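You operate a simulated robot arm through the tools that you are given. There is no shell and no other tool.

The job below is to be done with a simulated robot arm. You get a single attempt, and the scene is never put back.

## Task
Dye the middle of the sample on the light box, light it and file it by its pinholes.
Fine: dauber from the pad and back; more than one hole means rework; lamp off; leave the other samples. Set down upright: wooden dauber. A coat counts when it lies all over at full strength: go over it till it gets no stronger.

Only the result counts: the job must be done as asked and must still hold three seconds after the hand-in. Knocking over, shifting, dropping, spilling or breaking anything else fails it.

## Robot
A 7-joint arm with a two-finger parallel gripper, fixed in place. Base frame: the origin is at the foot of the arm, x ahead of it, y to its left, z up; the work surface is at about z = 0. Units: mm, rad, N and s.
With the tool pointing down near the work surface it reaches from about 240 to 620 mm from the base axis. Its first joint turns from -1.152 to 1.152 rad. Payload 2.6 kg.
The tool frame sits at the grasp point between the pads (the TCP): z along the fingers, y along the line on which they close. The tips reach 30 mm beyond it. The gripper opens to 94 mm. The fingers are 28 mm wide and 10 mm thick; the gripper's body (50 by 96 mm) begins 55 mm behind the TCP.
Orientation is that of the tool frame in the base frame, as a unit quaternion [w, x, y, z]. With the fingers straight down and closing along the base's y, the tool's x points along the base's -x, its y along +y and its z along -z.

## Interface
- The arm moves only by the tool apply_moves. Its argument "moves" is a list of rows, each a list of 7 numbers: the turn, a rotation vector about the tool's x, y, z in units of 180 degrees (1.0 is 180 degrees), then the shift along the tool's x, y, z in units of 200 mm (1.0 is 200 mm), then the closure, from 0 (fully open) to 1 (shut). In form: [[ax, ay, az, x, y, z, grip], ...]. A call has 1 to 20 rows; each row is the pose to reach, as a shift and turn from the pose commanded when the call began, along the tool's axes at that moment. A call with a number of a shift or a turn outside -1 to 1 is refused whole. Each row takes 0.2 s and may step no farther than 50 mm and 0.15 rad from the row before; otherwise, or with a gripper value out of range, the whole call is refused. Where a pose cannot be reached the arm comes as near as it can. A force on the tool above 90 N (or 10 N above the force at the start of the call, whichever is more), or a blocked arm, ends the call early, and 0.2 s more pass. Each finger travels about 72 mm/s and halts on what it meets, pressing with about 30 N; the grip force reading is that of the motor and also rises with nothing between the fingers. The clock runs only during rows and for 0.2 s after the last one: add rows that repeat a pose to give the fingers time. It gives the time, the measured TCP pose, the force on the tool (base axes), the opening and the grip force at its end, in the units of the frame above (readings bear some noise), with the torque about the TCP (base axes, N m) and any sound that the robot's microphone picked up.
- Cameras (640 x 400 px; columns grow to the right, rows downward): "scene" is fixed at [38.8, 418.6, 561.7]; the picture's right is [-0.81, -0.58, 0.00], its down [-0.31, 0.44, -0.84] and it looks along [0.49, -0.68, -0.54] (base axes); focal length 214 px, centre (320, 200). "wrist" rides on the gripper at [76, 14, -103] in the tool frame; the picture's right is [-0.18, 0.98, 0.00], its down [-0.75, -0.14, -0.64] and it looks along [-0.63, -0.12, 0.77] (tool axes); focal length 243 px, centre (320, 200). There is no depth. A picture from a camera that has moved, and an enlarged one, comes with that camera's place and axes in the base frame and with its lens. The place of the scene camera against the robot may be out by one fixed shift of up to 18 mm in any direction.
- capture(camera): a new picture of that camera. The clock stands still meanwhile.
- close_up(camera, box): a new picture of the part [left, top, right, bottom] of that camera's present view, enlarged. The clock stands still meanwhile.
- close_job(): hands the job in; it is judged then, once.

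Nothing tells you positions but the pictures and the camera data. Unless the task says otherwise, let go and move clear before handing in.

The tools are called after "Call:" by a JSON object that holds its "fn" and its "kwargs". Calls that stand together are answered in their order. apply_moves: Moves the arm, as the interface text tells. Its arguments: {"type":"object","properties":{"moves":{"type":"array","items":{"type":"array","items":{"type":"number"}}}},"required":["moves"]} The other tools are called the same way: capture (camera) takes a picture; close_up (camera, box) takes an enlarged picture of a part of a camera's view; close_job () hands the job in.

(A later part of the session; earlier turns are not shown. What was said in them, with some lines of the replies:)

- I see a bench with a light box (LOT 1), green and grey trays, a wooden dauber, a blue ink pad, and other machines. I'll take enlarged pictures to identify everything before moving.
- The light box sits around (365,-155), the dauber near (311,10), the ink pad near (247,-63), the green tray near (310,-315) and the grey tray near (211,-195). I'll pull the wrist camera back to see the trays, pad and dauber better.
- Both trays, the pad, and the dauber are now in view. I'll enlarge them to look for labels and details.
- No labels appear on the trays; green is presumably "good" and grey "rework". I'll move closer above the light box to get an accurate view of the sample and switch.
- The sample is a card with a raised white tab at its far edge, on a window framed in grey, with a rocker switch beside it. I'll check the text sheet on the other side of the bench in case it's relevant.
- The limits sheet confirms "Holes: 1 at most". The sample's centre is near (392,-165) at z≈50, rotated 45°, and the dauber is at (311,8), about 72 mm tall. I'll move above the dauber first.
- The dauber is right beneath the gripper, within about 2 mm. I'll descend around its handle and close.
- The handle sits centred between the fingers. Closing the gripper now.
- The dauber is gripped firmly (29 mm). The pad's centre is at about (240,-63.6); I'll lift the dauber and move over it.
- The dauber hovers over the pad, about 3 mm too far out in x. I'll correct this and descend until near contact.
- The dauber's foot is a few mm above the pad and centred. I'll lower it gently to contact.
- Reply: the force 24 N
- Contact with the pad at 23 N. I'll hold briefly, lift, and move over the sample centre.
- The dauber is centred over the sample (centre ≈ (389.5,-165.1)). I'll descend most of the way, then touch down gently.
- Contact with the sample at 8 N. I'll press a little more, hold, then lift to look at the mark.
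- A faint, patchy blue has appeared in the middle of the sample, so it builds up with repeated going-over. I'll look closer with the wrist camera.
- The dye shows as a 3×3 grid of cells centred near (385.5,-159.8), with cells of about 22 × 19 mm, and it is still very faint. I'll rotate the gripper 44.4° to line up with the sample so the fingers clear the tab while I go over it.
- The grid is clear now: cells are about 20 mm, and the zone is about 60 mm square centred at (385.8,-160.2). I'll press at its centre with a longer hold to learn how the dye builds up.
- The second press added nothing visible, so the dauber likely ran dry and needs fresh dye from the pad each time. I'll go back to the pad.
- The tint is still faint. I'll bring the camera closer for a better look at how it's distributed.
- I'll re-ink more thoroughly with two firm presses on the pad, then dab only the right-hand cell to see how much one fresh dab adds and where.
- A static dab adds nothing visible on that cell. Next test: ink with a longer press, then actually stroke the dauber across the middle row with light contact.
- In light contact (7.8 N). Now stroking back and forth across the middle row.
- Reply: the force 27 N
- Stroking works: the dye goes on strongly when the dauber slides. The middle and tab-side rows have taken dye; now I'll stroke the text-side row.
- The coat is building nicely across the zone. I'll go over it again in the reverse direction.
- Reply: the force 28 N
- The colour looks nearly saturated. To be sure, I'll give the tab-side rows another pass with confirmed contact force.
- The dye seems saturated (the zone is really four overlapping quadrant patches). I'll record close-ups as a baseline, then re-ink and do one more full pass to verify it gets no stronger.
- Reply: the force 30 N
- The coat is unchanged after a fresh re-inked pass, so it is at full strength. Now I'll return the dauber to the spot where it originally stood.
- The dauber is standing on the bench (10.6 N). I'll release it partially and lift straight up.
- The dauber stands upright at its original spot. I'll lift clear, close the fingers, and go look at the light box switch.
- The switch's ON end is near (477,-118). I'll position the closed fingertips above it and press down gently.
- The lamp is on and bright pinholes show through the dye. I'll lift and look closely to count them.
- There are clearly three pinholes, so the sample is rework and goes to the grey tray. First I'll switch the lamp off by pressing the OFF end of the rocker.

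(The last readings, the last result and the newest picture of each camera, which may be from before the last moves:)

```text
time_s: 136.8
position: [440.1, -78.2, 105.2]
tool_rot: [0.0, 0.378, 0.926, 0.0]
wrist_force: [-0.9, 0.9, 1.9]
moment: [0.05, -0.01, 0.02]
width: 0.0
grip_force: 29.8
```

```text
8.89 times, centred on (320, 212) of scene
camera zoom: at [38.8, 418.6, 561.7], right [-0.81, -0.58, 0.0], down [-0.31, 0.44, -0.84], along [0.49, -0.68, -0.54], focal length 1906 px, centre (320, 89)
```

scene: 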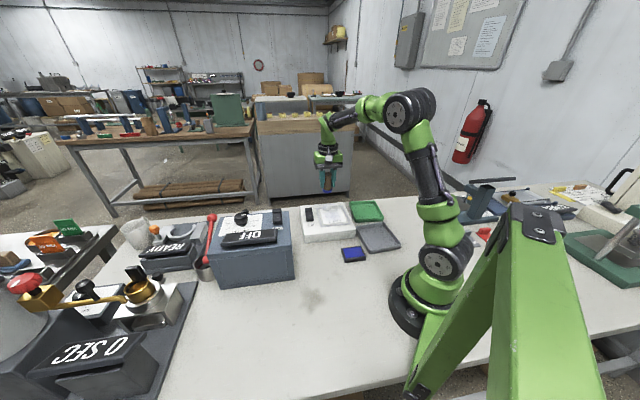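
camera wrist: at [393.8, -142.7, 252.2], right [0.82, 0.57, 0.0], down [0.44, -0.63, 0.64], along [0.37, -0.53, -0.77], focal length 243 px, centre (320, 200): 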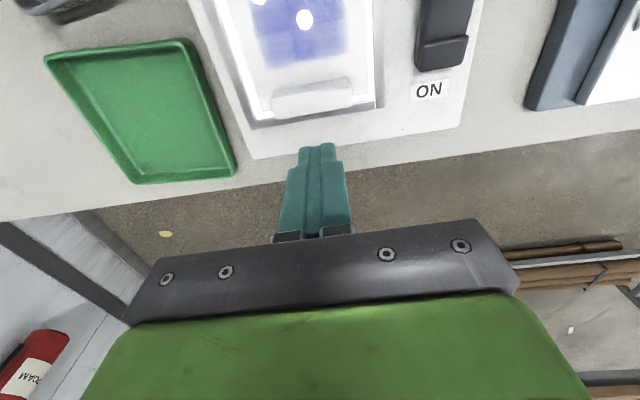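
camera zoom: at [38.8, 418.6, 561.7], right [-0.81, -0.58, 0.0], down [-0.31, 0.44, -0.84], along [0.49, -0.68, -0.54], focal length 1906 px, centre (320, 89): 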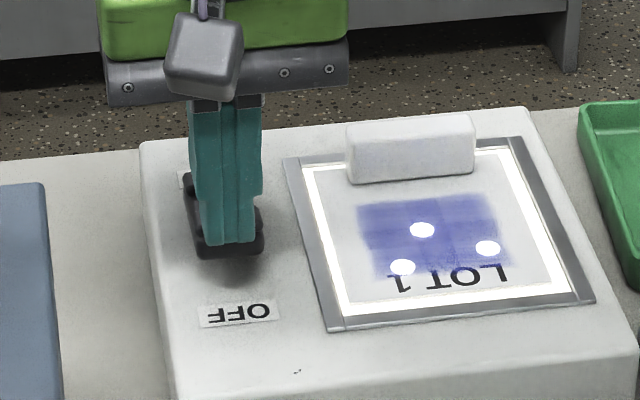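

Still lit; the fingertips are just above the OFF end. Continuing down.

Call:
{"fn": "apply_moves", "kwargs": {"moves": [[0, 0, 0, 0, 0, 0.01, 1], [0, 0, 0, 0, 0, 0.02, 1], [0, 0, 0, 0, 0, 0.03, 1], [0, 0, 0, 0, 0, 0.03, 1]]}}

Call:
{"fn": "close_up", "kwargs": {"camera": "scene", "box": [295, 190, 345, 235]}}

```text
time_s: 137.8
position: [440.2, -77.9, 99.8]
tool_rot: [0.0, 0.378, 0.926, 0.0]
wrist_force: [-0.3, -0.3, 0.1]
moment: [0.03, -0.02, 0.02]
width: 0.1
grip_force: 30.2
```

```text
8.89 times, centred on (320, 212) of scene
camera zoom: at [38.8, 418.6, 561.7], right [-0.81, -0.58, 0.0], down [-0.31, 0.44, -0.84], along [0.49, -0.68, -0.54], focal length 1906 px, centre (320, 89)
```

zoom: 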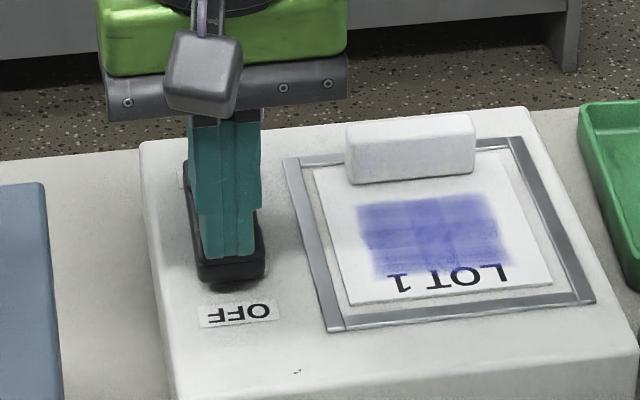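

The lamp is off again. I'll lift, move toward the tab and rotate the gripper so the fingers close across the tab's thickness.

Call:
{"fn": "apply_moves", "kwargs": {"moves": [[0, 0, 0, 0, 0, -0.15, 1], [0, 0, 0, 0, 0, -0.3, 1], [0, 0, 0, -0.12, -0.1, -0.3, 1], [0, 0, 0, -0.25, -0.2, -0.3, 0.8], [0, 0, 0, -0.372, -0.307, -0.3, 0.6], [0, 0, 0, -0.372, -0.307, -0.3, 0.5]]}}

Call:
{"fn": "apply_moves", "kwargs": {"moves": [[0, 0, -0.0455, 0, 0, 0, 0.5], [0, 0, -0.0909, 0, 0, 0, 0.5], [0, 0, -0.1364, 0, 0, 0, 0.5], [0, 0, -0.1818, 0, 0, 0, 0.5], [0, 0, -0.2273, 0, 0, 0, 0.5], [0, 0, -0.2727, 0, 0, 0, 0.5], [0, 0, -0.3182, 0, 0, 0, 0.5], [0, 0, -0.3636, 0, 0, 0, 0.5], [0, 0, -0.4091, 0, 0, 0, 0.5], [0, 0, -0.4545, 0, 0, 0, 0.5], [0, 0, -0.5, 0, 0, 0, 0.5], [0, 0, -0.5, 0, 0, 0, 0.5]]}}

Call:
{"fn": "capture", "kwargs": {"camera": "wrist"}}

Call:
{"fn": "close_up", "kwargs": {"camera": "scene", "box": [290, 180, 390, 260]}}

```text
time_s: 139.2
position: [446.1, -174.0, 159.6]
tool_rot: [0.0, 0.378, 0.926, -0.001]
wrist_force: [0.0, -0.1, -0.3]
moment: [-0.02, -0.01, 0.02]
width: 46.9
grip_force: 0.0
```

```text
time_s: 141.8
position: [449.1, -175.5, 158.9]
tool_rot: [0.0, -0.389, 0.921, 0.0]
wrist_force: [0.1, 0.9, -0.3]
moment: [0.02, -0.02, -0.01]
width: 47.0
grip_force: 0.0
```

```text
taken
camera wrist: at [384.9, -218.4, 261.0], right [-0.57, 0.82, 0.0], down [0.63, 0.44, 0.64], along [0.53, 0.37, -0.77], focal length 243 px, centre (320, 200)
```

wrist: 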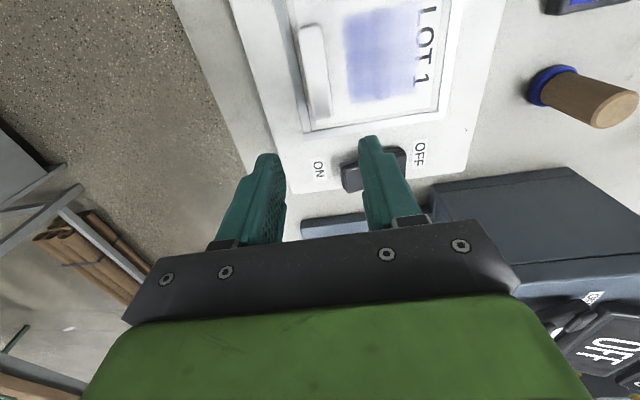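

```text
5.00 times, centred on (340, 220) of scene
camera zoom: at [38.8, 418.6, 561.7], right [-0.81, -0.58, 0.0], down [-0.31, 0.44, -0.84], along [0.49, -0.68, -0.54], focal length 1072 px, centre (220, 100)
```

zoom: 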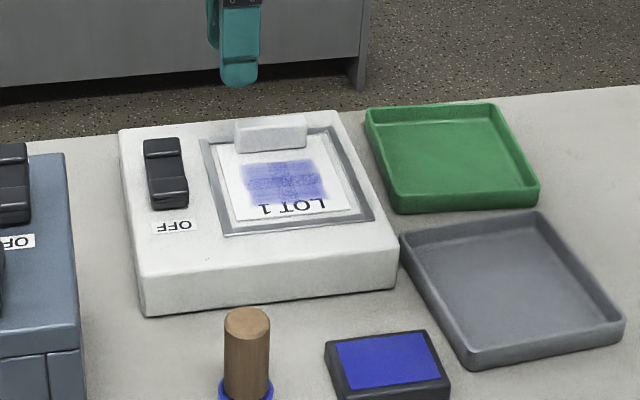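

Call:
{"fn": "close_up", "kwargs": {"camera": "wrist", "box": [260, 0, 440, 140]}}

Call:
{"fn": "close_up", "kwargs": {"camera": "wrist", "box": [270, 10, 370, 130]}}

Call:
{"fn": "close_up", "kwargs": {"camera": "scene", "box": [315, 195, 365, 230]}}

```text
2.86 times, centred on (350, 70) of wrist
camera zoom: at [384.9, -218.4, 261.0], right [-0.57, 0.82, 0.0], down [0.63, 0.44, 0.64], along [0.53, 0.37, -0.77], focal length 693 px, centre (234, 571)
```

zoom: 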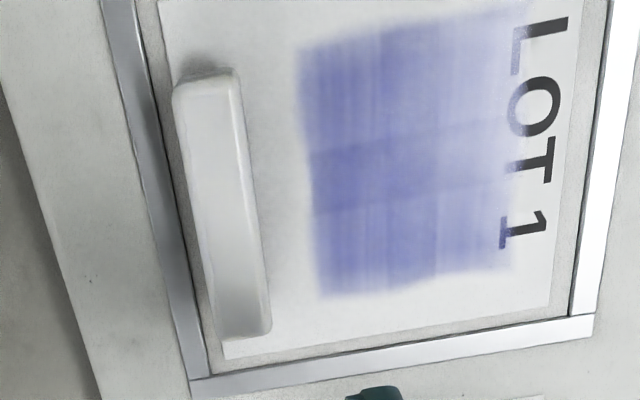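

```text
3.33 times, centred on (320, 70) of wrist
camera zoom: at [384.9, -218.4, 261.0], right [-0.57, 0.82, 0.0], down [0.63, 0.44, 0.64], along [0.53, 0.37, -0.77], focal length 809 px, centre (320, 633)
```

zoom: 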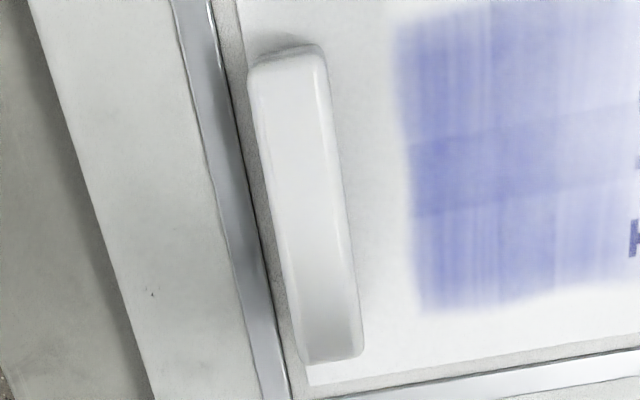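

```text
11.43 times, centred on (340, 212) of scene
camera zoom: at [38.8, 418.6, 561.7], right [-0.81, -0.58, 0.0], down [-0.31, 0.44, -0.84], along [0.49, -0.68, -0.54], focal length 2451 px, centre (91, 57)
```

zoom: 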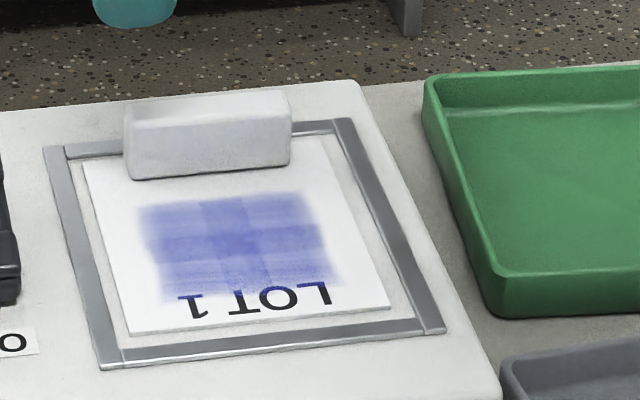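

The tab is centred at about (421,-195), about 14.5 mm thick and 60 mm long, well aligned with the fingers. Before grasping it, I'll survey the grey tray from above with the gripper in this orientation.

Call:
{"fn": "apply_moves", "kwargs": {"moves": [[0, 0, 0, 0.145, 0.156, -0.06, 0.5], [0, 0, 0, 0.29, 0.312, -0.12, 0.5], [0, 0, 0, 0.435, 0.468, -0.18, 0.5], [0, 0, 0, 0.58, 0.624, -0.24, 0.5], [0, 0, 0, 0.7245, 0.78, -0.3, 0.5], [0, 0, 0, 0.7245, 0.78, -0.3, 0.5]]}}

Call:
{"fn": "capture", "kwargs": {"camera": "wrist"}}

Call:
{"fn": "close_up", "kwargs": {"camera": "wrist", "box": [200, 0, 440, 150]}}

```text
time_s: 143.2
position: [235.0, -168.4, 219.3]
tool_rot: [0.0, -0.387, 0.922, 0.0]
wrist_force: [1.0, 0.4, -0.4]
moment: [-0.04, 0.0, -0.02]
width: 47.0
grip_force: 0.1
```

```text
taken
camera wrist: at [170.6, -212.8, 321.7], right [-0.57, 0.82, 0.0], down [0.63, 0.44, 0.64], along [0.53, 0.37, -0.77], focal length 243 px, centre (320, 200)
```

wrist: 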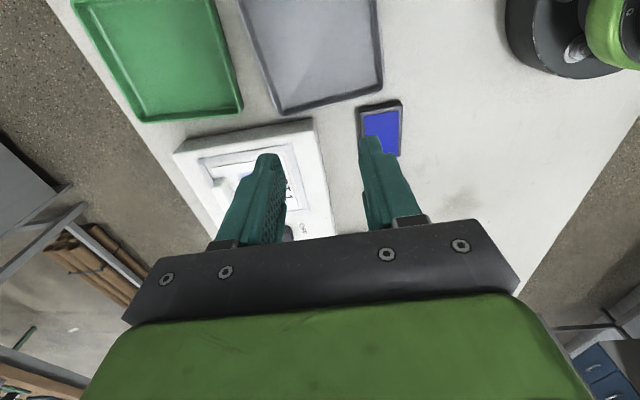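

```text
2.67 times, centred on (320, 75) of wrist
camera zoom: at [170.6, -212.8, 321.7], right [-0.57, 0.82, 0.0], down [0.63, 0.44, 0.64], along [0.53, 0.37, -0.77], focal length 647 px, centre (320, 533)
```

zoom: 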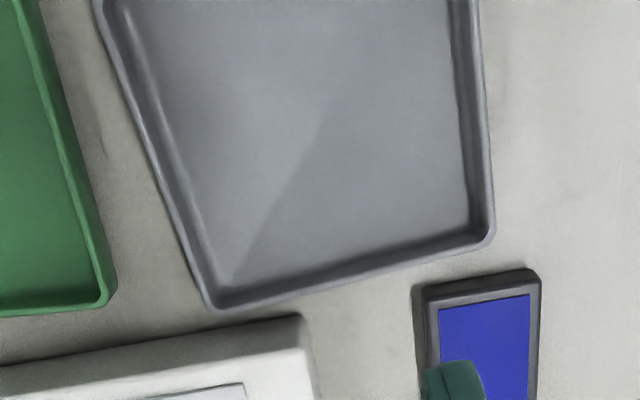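

Call:
{"fn": "apply_moves", "kwargs": {"moves": [[0, 0, 0, 0.15, 0, 0, 0.5], [0, 0, 0, 0.3, -0.05, 0, 0.5], [0, 0, 0, 0.3, -0.05, 0, 0.5]]}}

Call:
{"fn": "capture", "kwargs": {"camera": "wrist"}}

Call:
{"fn": "close_up", "kwargs": {"camera": "wrist", "box": [200, 0, 440, 150]}}

```text
time_s: 144.0
position: [199.2, -218.9, 215.2]
tool_rot: [0.001, -0.387, 0.922, 0.0]
wrist_force: [0.0, 0.8, 0.3]
moment: [-0.03, -0.01, 0.02]
width: 47.1
grip_force: 0.2
```

```text
taken
camera wrist: at [136.0, -263.0, 319.2], right [-0.57, 0.82, 0.0], down [0.63, 0.44, 0.64], along [0.53, 0.37, -0.77], focal length 243 px, centre (320, 200)
```

wrist: 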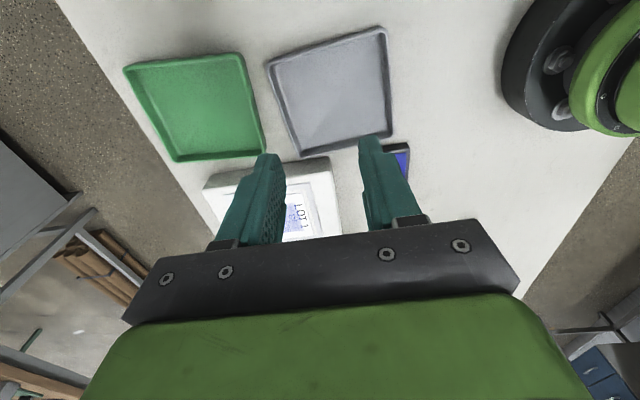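

```text
2.67 times, centred on (320, 75) of wrist
camera zoom: at [136.0, -263.0, 319.2], right [-0.57, 0.82, 0.0], down [0.63, 0.44, 0.64], along [0.53, 0.37, -0.77], focal length 647 px, centre (320, 533)
```

zoom: 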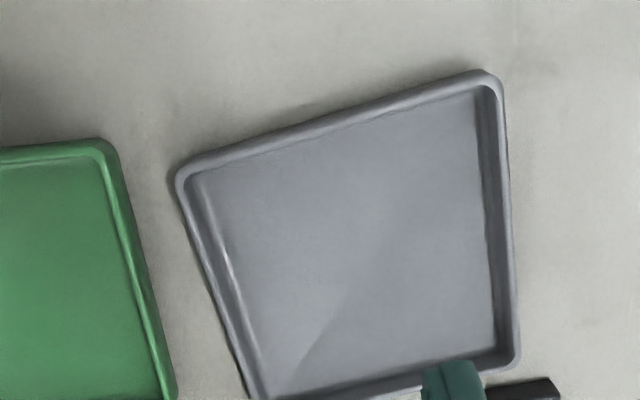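

The grey tray's centre is at about (206.7,-191), rotated 49.5°, and about 118 mm clear inside along the tab direction, so the sample fits. I'll return to above the tab.

Call:
{"fn": "apply_moves", "kwargs": {"moves": [[0, 0, 0, -0.144, -0.118, 0.0, 0.5], [0, 0, 0, -0.287, -0.236, 0.0, 0.5], [0, 0, 0, -0.431, -0.354, 0.1, 0.5], [0, 0, 0, -0.575, -0.472, 0.2, 0.5], [0, 0, 0, -0.718, -0.59, 0.32, 0.5], [0, 0, 0, -0.862, -0.708, 0.44, 0.5], [0, 0, 0, -0.862, -0.708, 0.44, 0.5]]}}

Call:
{"fn": "capture", "kwargs": {"camera": "wrist"}}

Call:
{"fn": "close_up", "kwargs": {"camera": "wrist", "box": [220, 60, 420, 220]}}

Call:
{"fn": "close_up", "kwargs": {"camera": "scene", "box": [300, 180, 370, 240]}}

```text
time_s: 145.6
position: [423.6, -195.0, 129.0]
tool_rot: [-0.001, -0.388, 0.922, 0.0]
wrist_force: [-0.4, -0.5, 0.5]
moment: [0.01, 0.0, 0.0]
width: 47.2
grip_force: 0.0
```

```text
taken
camera wrist: at [360.5, -238.5, 233.1], right [-0.57, 0.82, 0.0], down [0.63, 0.44, 0.64], along [0.53, 0.37, -0.77], focal length 243 px, centre (320, 200)
```

wrist: 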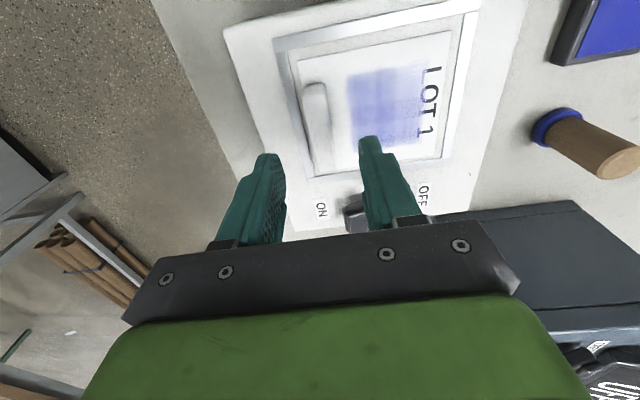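

```text
2.50 times, centred on (320, 140) of wrist
camera zoom: at [360.5, -238.5, 233.1], right [-0.57, 0.82, 0.0], down [0.63, 0.44, 0.64], along [0.53, 0.37, -0.77], focal length 606 px, centre (320, 350)
```

zoom: 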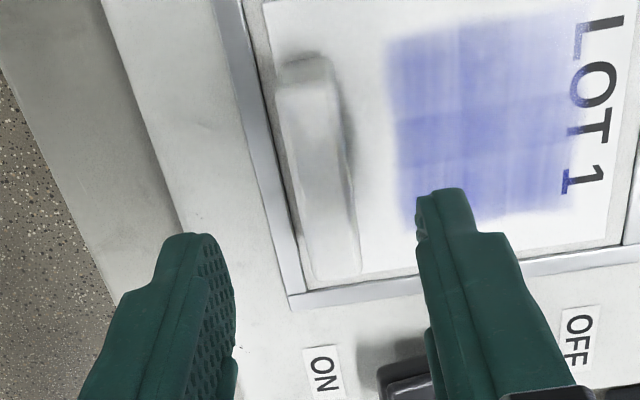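

```text
6.67 times, centred on (335, 210) of scene
camera zoom: at [38.8, 418.6, 561.7], right [-0.81, -0.58, 0.0], down [-0.31, 0.44, -0.84], along [0.49, -0.68, -0.54], focal length 1430 px, centre (220, 133)
```

zoom: 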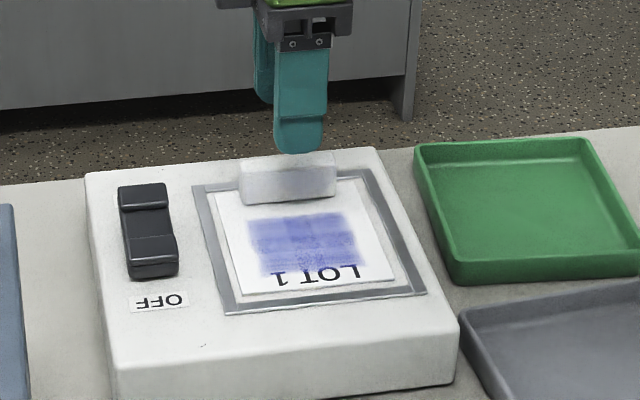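

The gripper is centred on the tab. I'll lower it around the tab and close.

Call:
{"fn": "apply_moves", "kwargs": {"moves": [[0, 0, 0, 0, 0, 0.1, 0.5], [0, 0, 0, 0, 0, 0.18, 0.5], [0, 0, 0, 0, 0, 0.226, 0.5], [0, 0, 0, 0, 0, 0.226, 0.5]]}}

Call:
{"fn": "close_up", "kwargs": {"camera": "scene", "box": [300, 180, 370, 240]}}

Call:
{"fn": "close_up", "kwargs": {"camera": "wrist", "box": [220, 60, 420, 220]}}

```text
time_s: 146.6
position: [423.8, -195.1, 84.9]
tool_rot: [-0.001, -0.388, 0.922, 0.0]
wrist_force: [-0.1, -0.3, 0.6]
moment: [0.03, 0.03, -0.02]
width: 47.2
grip_force: 0.0
```

```text
6.67 times, centred on (335, 210) of scene
camera zoom: at [38.8, 418.6, 561.7], right [-0.81, -0.58, 0.0], down [-0.31, 0.44, -0.84], along [0.49, -0.68, -0.54], focal length 1430 px, centre (220, 133)
```

zoom: 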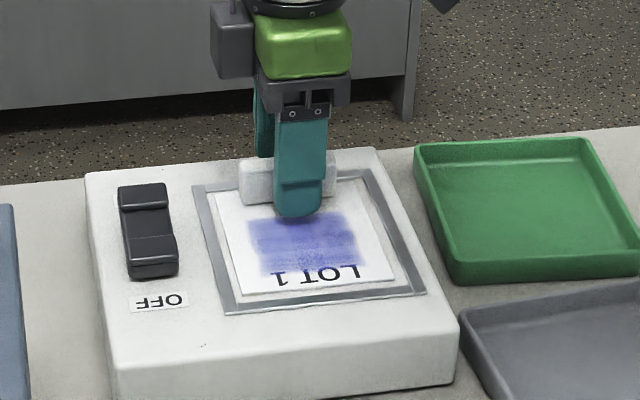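

```text
2.50 times, centred on (320, 140) of wrist
camera zoom: at [359.0, -238.1, 188.2], right [-0.57, 0.82, 0.0], down [0.63, 0.44, 0.64], along [0.53, 0.37, -0.77], focal length 606 px, centre (320, 350)
```

zoom: 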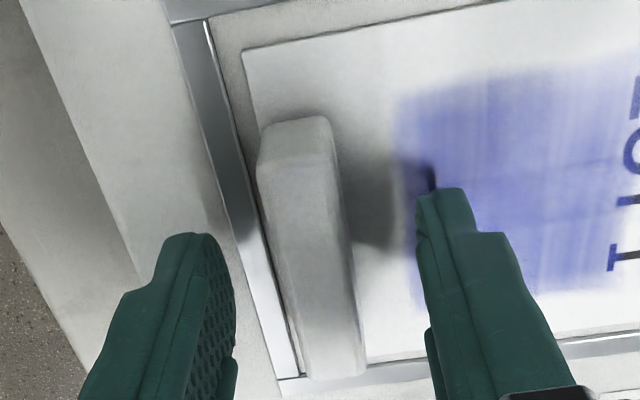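

Call:
{"fn": "apply_moves", "kwargs": {"moves": [[0, 0, 0, 0, 0, 0.005, 0.65], [0, 0, 0, 0, 0, 0.007, 0.8], [0, 0, 0, 0, 0, 0.007, 0.95], [0, 0, 0, 0, 0, 0.007, 1], [0, 0, 0, 0, 0, 0.007, 1]]}}

Call:
{"fn": "close_up", "kwargs": {"camera": "wrist", "box": [220, 60, 420, 220]}}

```text
time_s: 147.8
position: [423.3, -195.5, 83.5]
tool_rot: [0.0, -0.388, 0.922, 0.0]
wrist_force: [-0.7, 0.0, -0.4]
moment: [0.04, -0.03, 0.0]
width: 14.5
grip_force: 30.2
```

```text
2.50 times, centred on (320, 140) of wrist
camera zoom: at [358.9, -238.6, 187.3], right [-0.57, 0.82, 0.0], down [0.63, 0.44, 0.64], along [0.53, 0.37, -0.77], focal length 606 px, centre (320, 350)
```

zoom: 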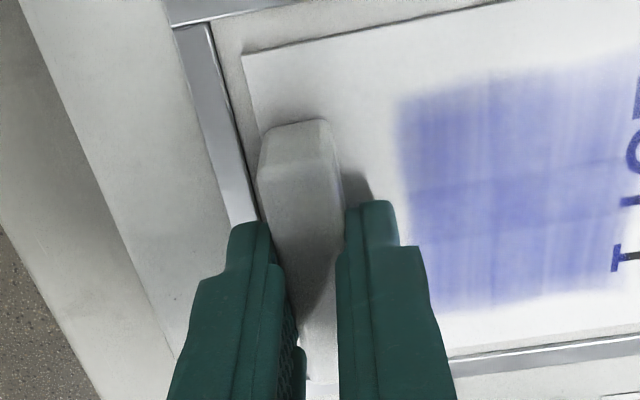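

The tab is gripped (14.5 mm). Lifting carefully.

Call:
{"fn": "apply_moves", "kwargs": {"moves": [[0, 0, 0, 0, 0, -0.03, 1], [0, 0, 0, 0, 0, -0.08, 1], [0, 0, 0, 0, 0, -0.2, 1], [0, 0, 0, 0, 0, -0.35, 1], [0, 0, 0, 0, 0, -0.35, 1]]}}

Call:
{"fn": "capture", "kwargs": {"camera": "wrist"}}

Call:
{"fn": "close_up", "kwargs": {"camera": "scene", "box": [290, 160, 410, 260]}}

```text
time_s: 149.0
position: [423.2, -195.6, 152.3]
tool_rot: [-0.001, -0.387, 0.922, 0.0]
wrist_force: [-0.6, -0.4, -0.6]
moment: [-0.02, -0.02, -0.05]
width: 14.8
grip_force: 30.5
```

```text
taken
camera wrist: at [358.6, -239.4, 255.8], right [-0.57, 0.82, 0.0], down [0.63, 0.44, 0.64], along [0.53, 0.37, -0.77], focal length 243 px, centre (320, 200)
```

wrist: 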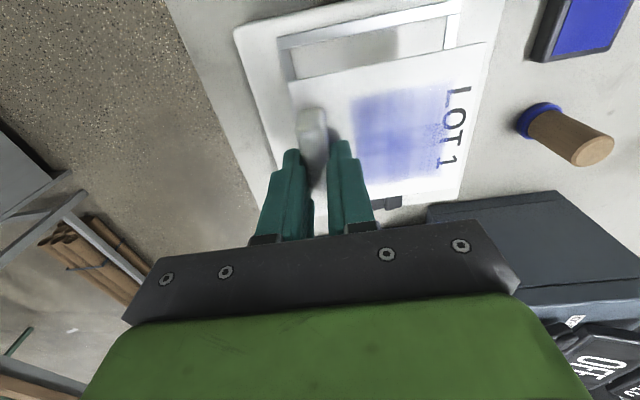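

```text
4.00 times, centred on (350, 210) of scene
camera zoom: at [38.8, 418.6, 561.7], right [-0.81, -0.58, 0.0], down [-0.31, 0.44, -0.84], along [0.49, -0.68, -0.54], focal length 858 px, centre (200, 160)
```

zoom: 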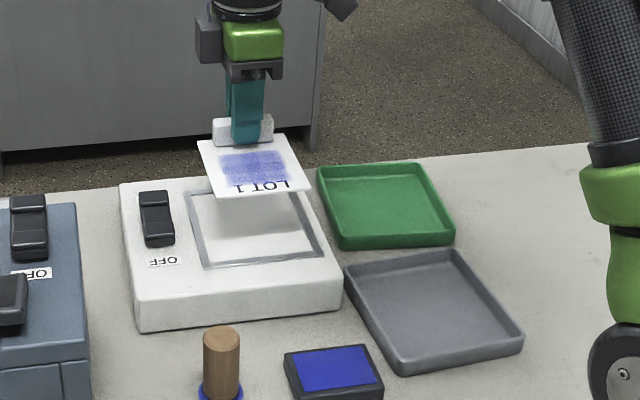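

The sample is held level. Now I'll carry it over to the grey tray, turning about 4° to match the tray.

Call:
{"fn": "apply_moves", "kwargs": {"moves": [[0, 0, -0.0044, 0.146, 0.12, 0, 1], [0, 0, -0.0088, 0.292, 0.24, 0, 1], [0, 0, -0.0132, 0.438, 0.361, 0, 1], [0, 0, -0.0176, 0.584, 0.482, 0, 1], [0, 0, -0.0222, 0.7295, 0.6025, 0, 1], [0, 0, -0.0222, 0.7295, 0.6025, 0, 1]]}}

Call:
{"fn": "capture", "kwargs": {"camera": "wrist"}}

Call:
{"fn": "close_up", "kwargs": {"camera": "scene", "box": [320, 170, 440, 270]}}

```text
time_s: 150.4
position: [234.5, -214.2, 153.1]
tool_rot: [0.001, -0.42, 0.908, -0.001]
wrist_force: [-1.2, -0.1, -0.2]
moment: [0.0, -0.05, -0.03]
width: 14.8
grip_force: 30.1
```

```text
taken
camera wrist: at [173.5, -262.6, 257.0], right [-0.63, 0.78, 0.0], down [0.6, 0.48, 0.64], along [0.5, 0.4, -0.77], focal length 243 px, centre (320, 200)
```

wrist: 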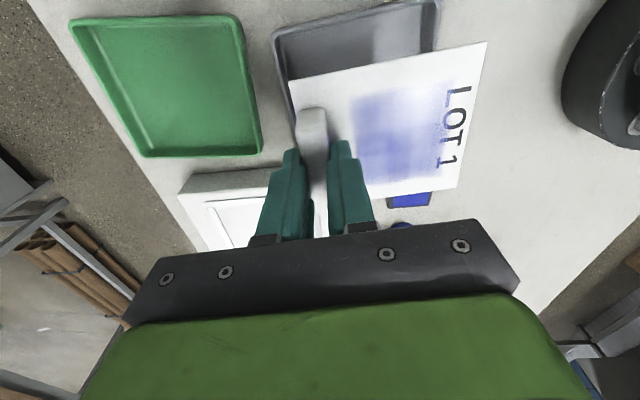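

```text
4.00 times, centred on (380, 220) of scene
camera zoom: at [38.8, 418.6, 561.7], right [-0.81, -0.58, 0.0], down [-0.31, 0.44, -0.84], along [0.49, -0.68, -0.54], focal length 858 px, centre (80, 120)
```

zoom: 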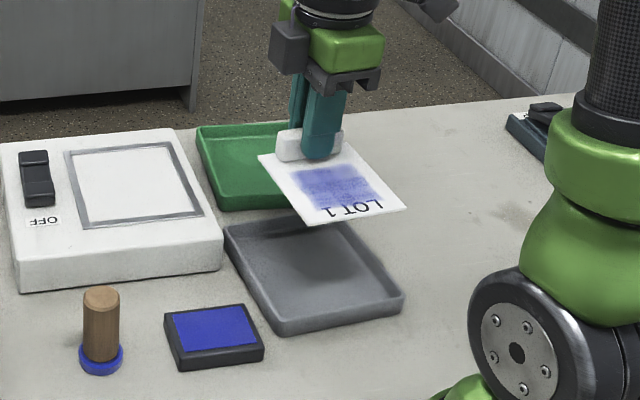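

The sample is positioned over the grey tray with margins of 5–15 mm all round. I'll nudge it 2 mm and descend.

Call:
{"fn": "apply_moves", "kwargs": {"moves": [[0, 0, 0, -0.01, 0, 0.15, 1], [0, 0, 0, -0.01, 0, 0.3, 1], [0, 0, 0, -0.01, 0, 0.42, 1], [0, 0, 0, -0.01, 0, 0.48, 1], [0, 0, 0, -0.01, 0, 0.48, 1]]}}

Call:
{"fn": "capture", "kwargs": {"camera": "wrist"}}

Call:
{"fn": "close_up", "kwargs": {"camera": "scene", "box": [330, 190, 410, 260]}}

```text
time_s: 151.6
position: [236.4, -213.2, 57.2]
tool_rot: [0.0, -0.418, 0.908, 0.0]
wrist_force: [0.1, -0.3, -0.7]
moment: [-0.03, 0.0, 0.03]
width: 15.2
grip_force: 30.6
```

```text
taken
camera wrist: at [176.0, -261.7, 160.6], right [-0.63, 0.78, 0.0], down [0.6, 0.48, 0.64], along [0.5, 0.4, -0.77], focal length 243 px, centre (320, 200)
```

wrist: 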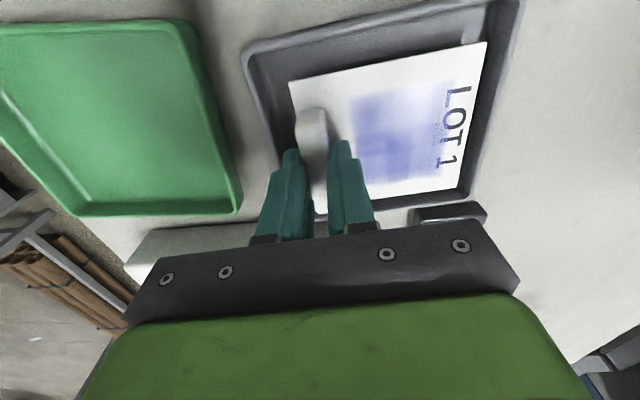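

```text
5.71 times, centred on (370, 225) of scene
camera zoom: at [38.8, 418.6, 561.7], right [-0.81, -0.58, 0.0], down [-0.31, 0.44, -0.84], along [0.49, -0.68, -0.54], focal length 1226 px, centre (34, 57)
```

zoom: 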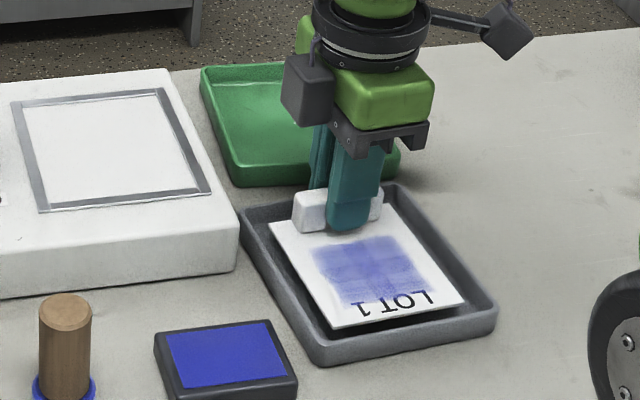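

Call:
{"fn": "close_up", "kwargs": {"camera": "wrist", "box": [230, 0, 530, 220]}}

Call:
{"fn": "apply_moves", "kwargs": {"moves": [[0, 0, 0, 0, 0, 0.015, 1], [0, 0, 0, 0, 0, 0.03, 1], [0, 0, 0, 0, 0, 0.03, 1]]}}

Call:
{"fn": "close_up", "kwargs": {"camera": "wrist", "box": [230, 0, 530, 220]}}

Call:
{"fn": "close_up", "kwargs": {"camera": "scene", "box": [330, 190, 410, 260]}}

```text
1.82 times, centred on (380, 110) of wrist
camera zoom: at [176.0, -261.7, 160.6], right [-0.63, 0.78, 0.0], down [0.6, 0.48, 0.64], along [0.5, 0.4, -0.77], focal length 441 px, centre (211, 364)
```

zoom: 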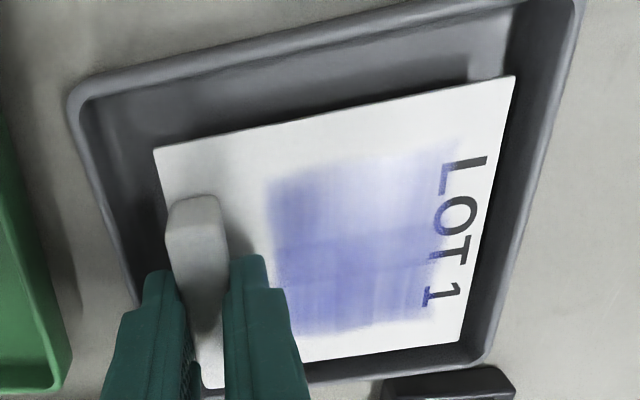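

```text
time_s: 152.4
position: [236.2, -214.6, 51.1]
tool_rot: [0.001, -0.42, 0.908, 0.0]
wrist_force: [1.1, -0.2, -0.6]
moment: [-0.02, -0.02, -0.02]
width: 15.0
grip_force: 30.2
```

```text
1.82 times, centred on (380, 110) of wrist
camera zoom: at [175.6, -261.6, 154.6], right [-0.63, 0.78, 0.0], down [0.6, 0.48, 0.64], along [0.5, 0.4, -0.77], focal length 441 px, centre (211, 364)
```

zoom: 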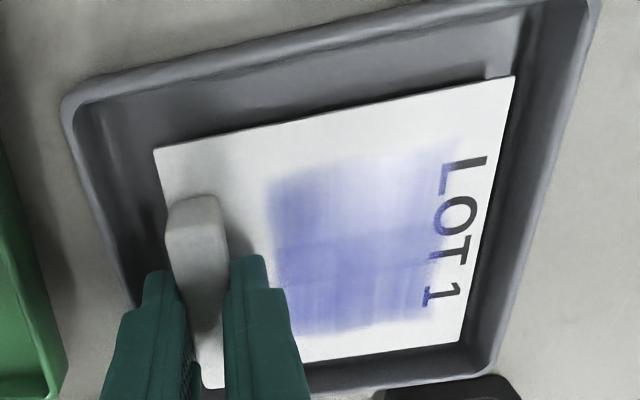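

```text
5.71 times, centred on (370, 225) of scene
camera zoom: at [38.8, 418.6, 561.7], right [-0.81, -0.58, 0.0], down [-0.31, 0.44, -0.84], along [0.49, -0.68, -0.54], focal length 1226 px, centre (34, 57)
```

zoom: 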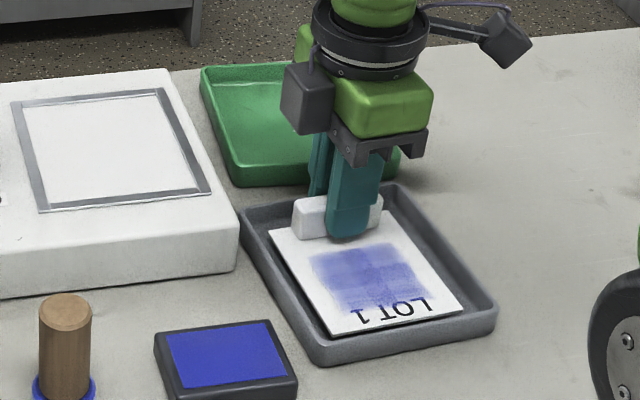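

The sample is just inside the rim. I'll shift 1.5 mm away from the wall behind the finger and continue down until it rests.

Call:
{"fn": "apply_moves", "kwargs": {"moves": [[0, 0, 0, 0, 0.0075, 0.01, 1], [0, 0, 0, 0, 0.0075, 0.02, 1], [0, 0, 0, 0, 0.0075, 0.02, 1]]}}

Call:
{"fn": "apply_moves", "kwargs": {"moves": [[0, 0, 0, 0, 0, 0.004, 1], [0, 0, 0, 0, 0, 0.0075, 1], [0, 0, 0, 0, 0, 0.0075, 1]]}}

Call:
{"fn": "apply_moves", "kwargs": {"moves": [[0, 0, 0, 0, 0, 0.004, 1], [0, 0, 0, 0, 0, 0.0075, 1], [0, 0, 0, 0, 0, 0.0075, 1]]}}

Call:
{"fn": "close_up", "kwargs": {"camera": "scene", "box": [340, 200, 410, 260]}}

Call:
{"fn": "close_up", "kwargs": {"camera": "wrist", "box": [230, 0, 530, 220]}}

```text
time_s: 153.2
position: [235.0, -211.6, 47.3]
tool_rot: [-0.001, -0.42, 0.908, 0.0]
wrist_force: [-0.1, 0.7, -0.6]
moment: [0.01, -0.01, -0.03]
width: 14.9
grip_force: 30.5
```

```text
time_s: 154.0
position: [235.6, -212.4, 45.5]
tool_rot: [0.001, -0.419, 0.908, 0.0]
wrist_force: [-0.1, -0.3, 0.2]
moment: [-0.03, -0.01, -0.02]
width: 14.9
grip_force: 30.4
```

```text
time_s: 154.8
position: [234.7, -211.2, 44.1]
tool_rot: [0.0, -0.42, 0.908, 0.0]
wrist_force: [0.1, -0.3, -0.2]
moment: [0.01, 0.0, -0.01]
width: 14.9
grip_force: 29.8
```

```text
6.67 times, centred on (375, 230) of scene
camera zoom: at [38.8, 418.6, 561.7], right [-0.81, -0.58, 0.0], down [-0.31, 0.44, -0.84], along [0.49, -0.68, -0.54], focal length 1430 px, centre (-47, 0)
```

zoom: 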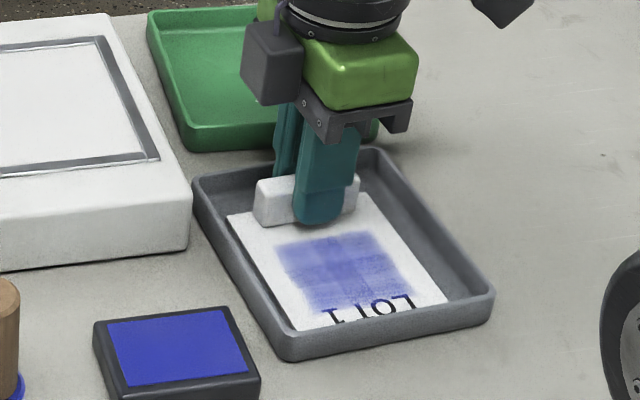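

```text
1.82 times, centred on (380, 110) of wrist
camera zoom: at [173.5, -259.2, 147.0], right [-0.63, 0.78, 0.0], down [0.6, 0.48, 0.64], along [0.5, 0.4, -0.77], focal length 441 px, centre (211, 364)
```

zoom: 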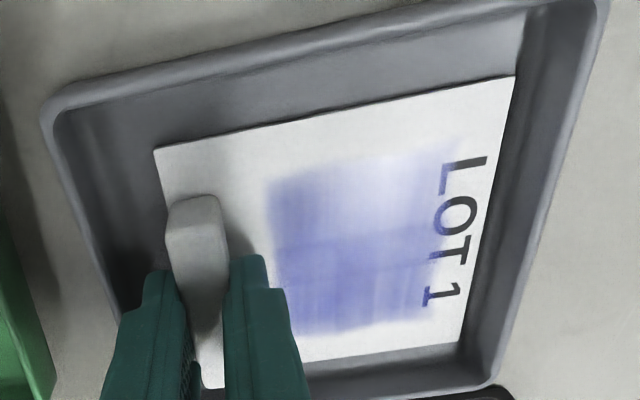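

Call:
{"fn": "apply_moves", "kwargs": {"moves": [[0, 0, 0, 0, 0, 0.004, 1], [0, 0, 0, 0, 0, 0.0075, 1], [0, 0, 0, 0, 0, 0.0075, 1]]}}

Call:
{"fn": "apply_moves", "kwargs": {"moves": [[0, 0, 0, 0, 0, 0.003, 1], [0, 0, 0, 0, 0, 0.005, 1], [0, 0, 0, 0, 0, 0.005, 1]]}}

```text
time_s: 155.6
position: [234.6, -210.8, 43.2]
tool_rot: [0.0, -0.419, 0.908, 0.0]
wrist_force: [-4.2, 3.3, 17.1]
moment: [0.15, 0.18, 0.02]
width: 14.7
grip_force: 30.3
```

```text
time_s: 156.4
position: [235.6, -212.7, 42.2]
tool_rot: [0.0, -0.419, 0.908, 0.0]
wrist_force: [-1.5, 3.9, 11.2]
moment: [0.17, 0.08, 0.0]
width: 14.7
grip_force: 29.9
```

The sample rests on the tray floor. I'll open the fingers just a little and lift straight up.

Call:
{"fn": "apply_moves", "kwargs": {"moves": [[0, 0, 0, 0, 0, 0, 0.82], [0, 0, 0, 0, 0, 0, 0.78], [0, 0, 0, 0, 0, 0, 0.78]]}}

Call:
{"fn": "close_up", "kwargs": {"camera": "wrist", "box": [230, 0, 530, 220]}}

Call:
{"fn": "close_up", "kwargs": {"camera": "scene", "box": [340, 200, 410, 260]}}

```text
time_s: 157.2
position: [235.5, -211.0, 42.3]
tool_rot: [0.0, -0.42, 0.908, 0.0]
wrist_force: [0.9, -0.3, 0.0]
moment: [-0.02, 0.01, 0.02]
width: 21.0
grip_force: 0.1
```

```text
1.82 times, centred on (380, 110) of wrist
camera zoom: at [174.8, -260.1, 145.8], right [-0.63, 0.78, 0.0], down [0.6, 0.48, 0.64], along [0.5, 0.4, -0.77], focal length 441 px, centre (211, 364)
```

zoom: 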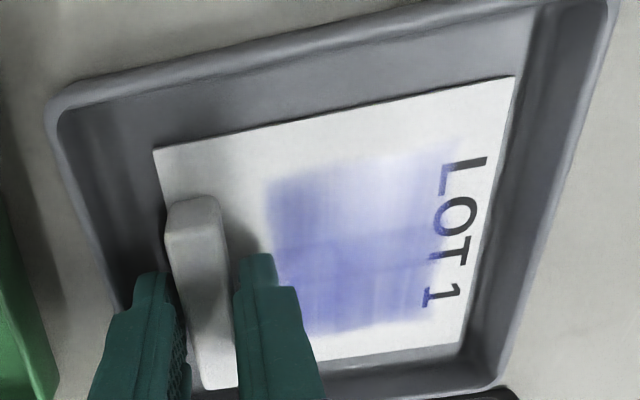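

```text
6.67 times, centred on (375, 230) of scene
camera zoom: at [38.8, 418.6, 561.7], right [-0.81, -0.58, 0.0], down [-0.31, 0.44, -0.84], along [0.49, -0.68, -0.54], focal length 1430 px, centre (-47, 0)
```

zoom: 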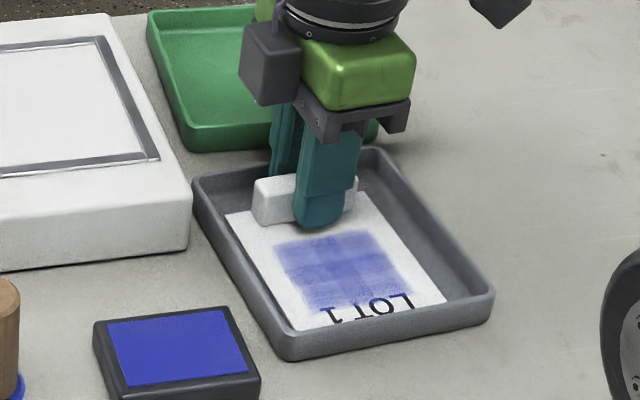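

Released cleanly; the sample lies flat in the grey tray. Lifting straight up and clear, then checking everything.

Call:
{"fn": "apply_moves", "kwargs": {"moves": [[0, 0, 0, 0, 0, -0.04, 0.78], [0, 0, 0, 0, 0, -0.12, 0.78], [0, 0, 0, 0, 0, -0.3, 0.78], [0, 0, 0, 0, 0, -0.5, 0.78], [0, 0, 0, 0, 0, -0.7, 0.6], [0, 0, 0, 0, 0, -0.9, 0.5], [0, 0, 0, 0, 0, -0.9, 0.5]]}}

Call:
{"fn": "capture", "kwargs": {"camera": "scene"}}

Call:
{"fn": "close_up", "kwargs": {"camera": "scene", "box": [280, 180, 420, 280]}}

Call:
{"fn": "capture", "kwargs": {"camera": "wrist"}}

```text
time_s: 158.8
position: [235.7, -212.2, 221.5]
tool_rot: [0.0, -0.42, 0.907, 0.0]
wrist_force: [-0.2, -0.2, -0.1]
moment: [-0.02, -0.01, -0.04]
width: 46.8
grip_force: 0.2
```

```text
taken
```

scene: 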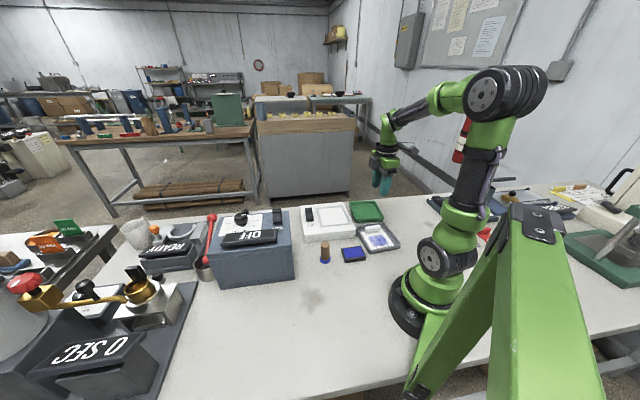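

```text
4.00 times, centred on (350, 230) of scene
camera zoom: at [38.8, 418.6, 561.7], right [-0.81, -0.58, 0.0], down [-0.31, 0.44, -0.84], along [0.49, -0.68, -0.54], focal length 858 px, centre (200, 80)
```

zoom: 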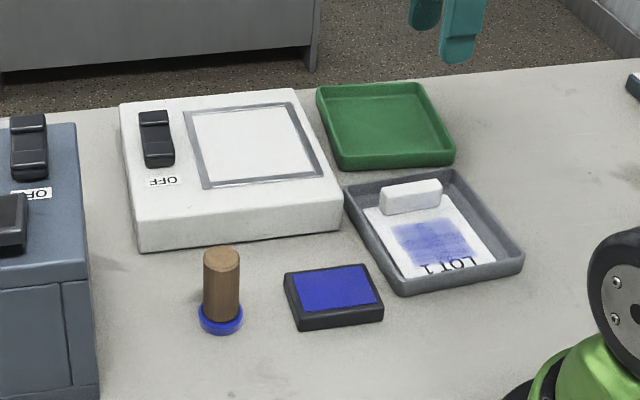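

```text
taken
camera wrist: at [174.8, -259.8, 325.0], right [-0.63, 0.78, 0.0], down [0.6, 0.48, 0.64], along [0.5, 0.4, -0.77], focal length 243 px, centre (320, 200)
```

wrist: 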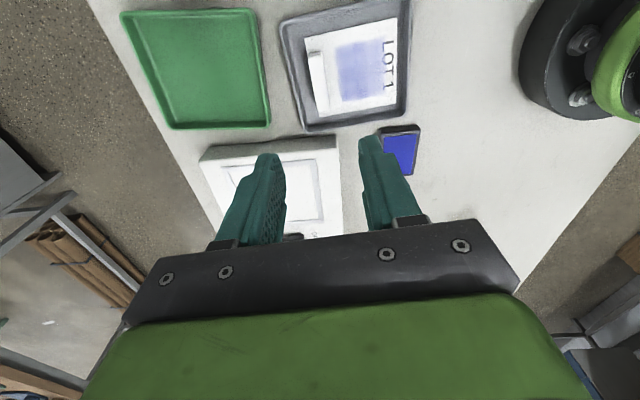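

Everything is in place. The dyed sample lies in the grey rework tray with three pinholes counted, the lamp switch is off, and the dauber stands upright at its original spot. The other items look unmoved and the arm is clear. Handing in.

Call:
{"fn": "close_job", "kwargs": {}}

```text
The job is handed in.
```

The sample is dyed, checked under the lamp and filed as rework, and I've handed the job in. I haven't been told how it was judged.

- **Dye:** I went over the middle of the sample until a last pass with a freshly inked dauber made it no darker.
- **Pinholes:** with the lamp on, three holes showed through the dye. The limit is one, so it counts as rework.
- **Filing:** the sample lies flat in the grey tray. Neither tray is labelled, so I took green as good and grey as rework.
- **Dauber:** it stands upright where it stood at the start, on the bench beside the pad. I read "from the pad and back" as returning it there, not onto the pad itself.
- **Rest of the bench:** the lamp is off, and I didn't touch the other samples. Nothing else around the light box looks moved in the last pictures.
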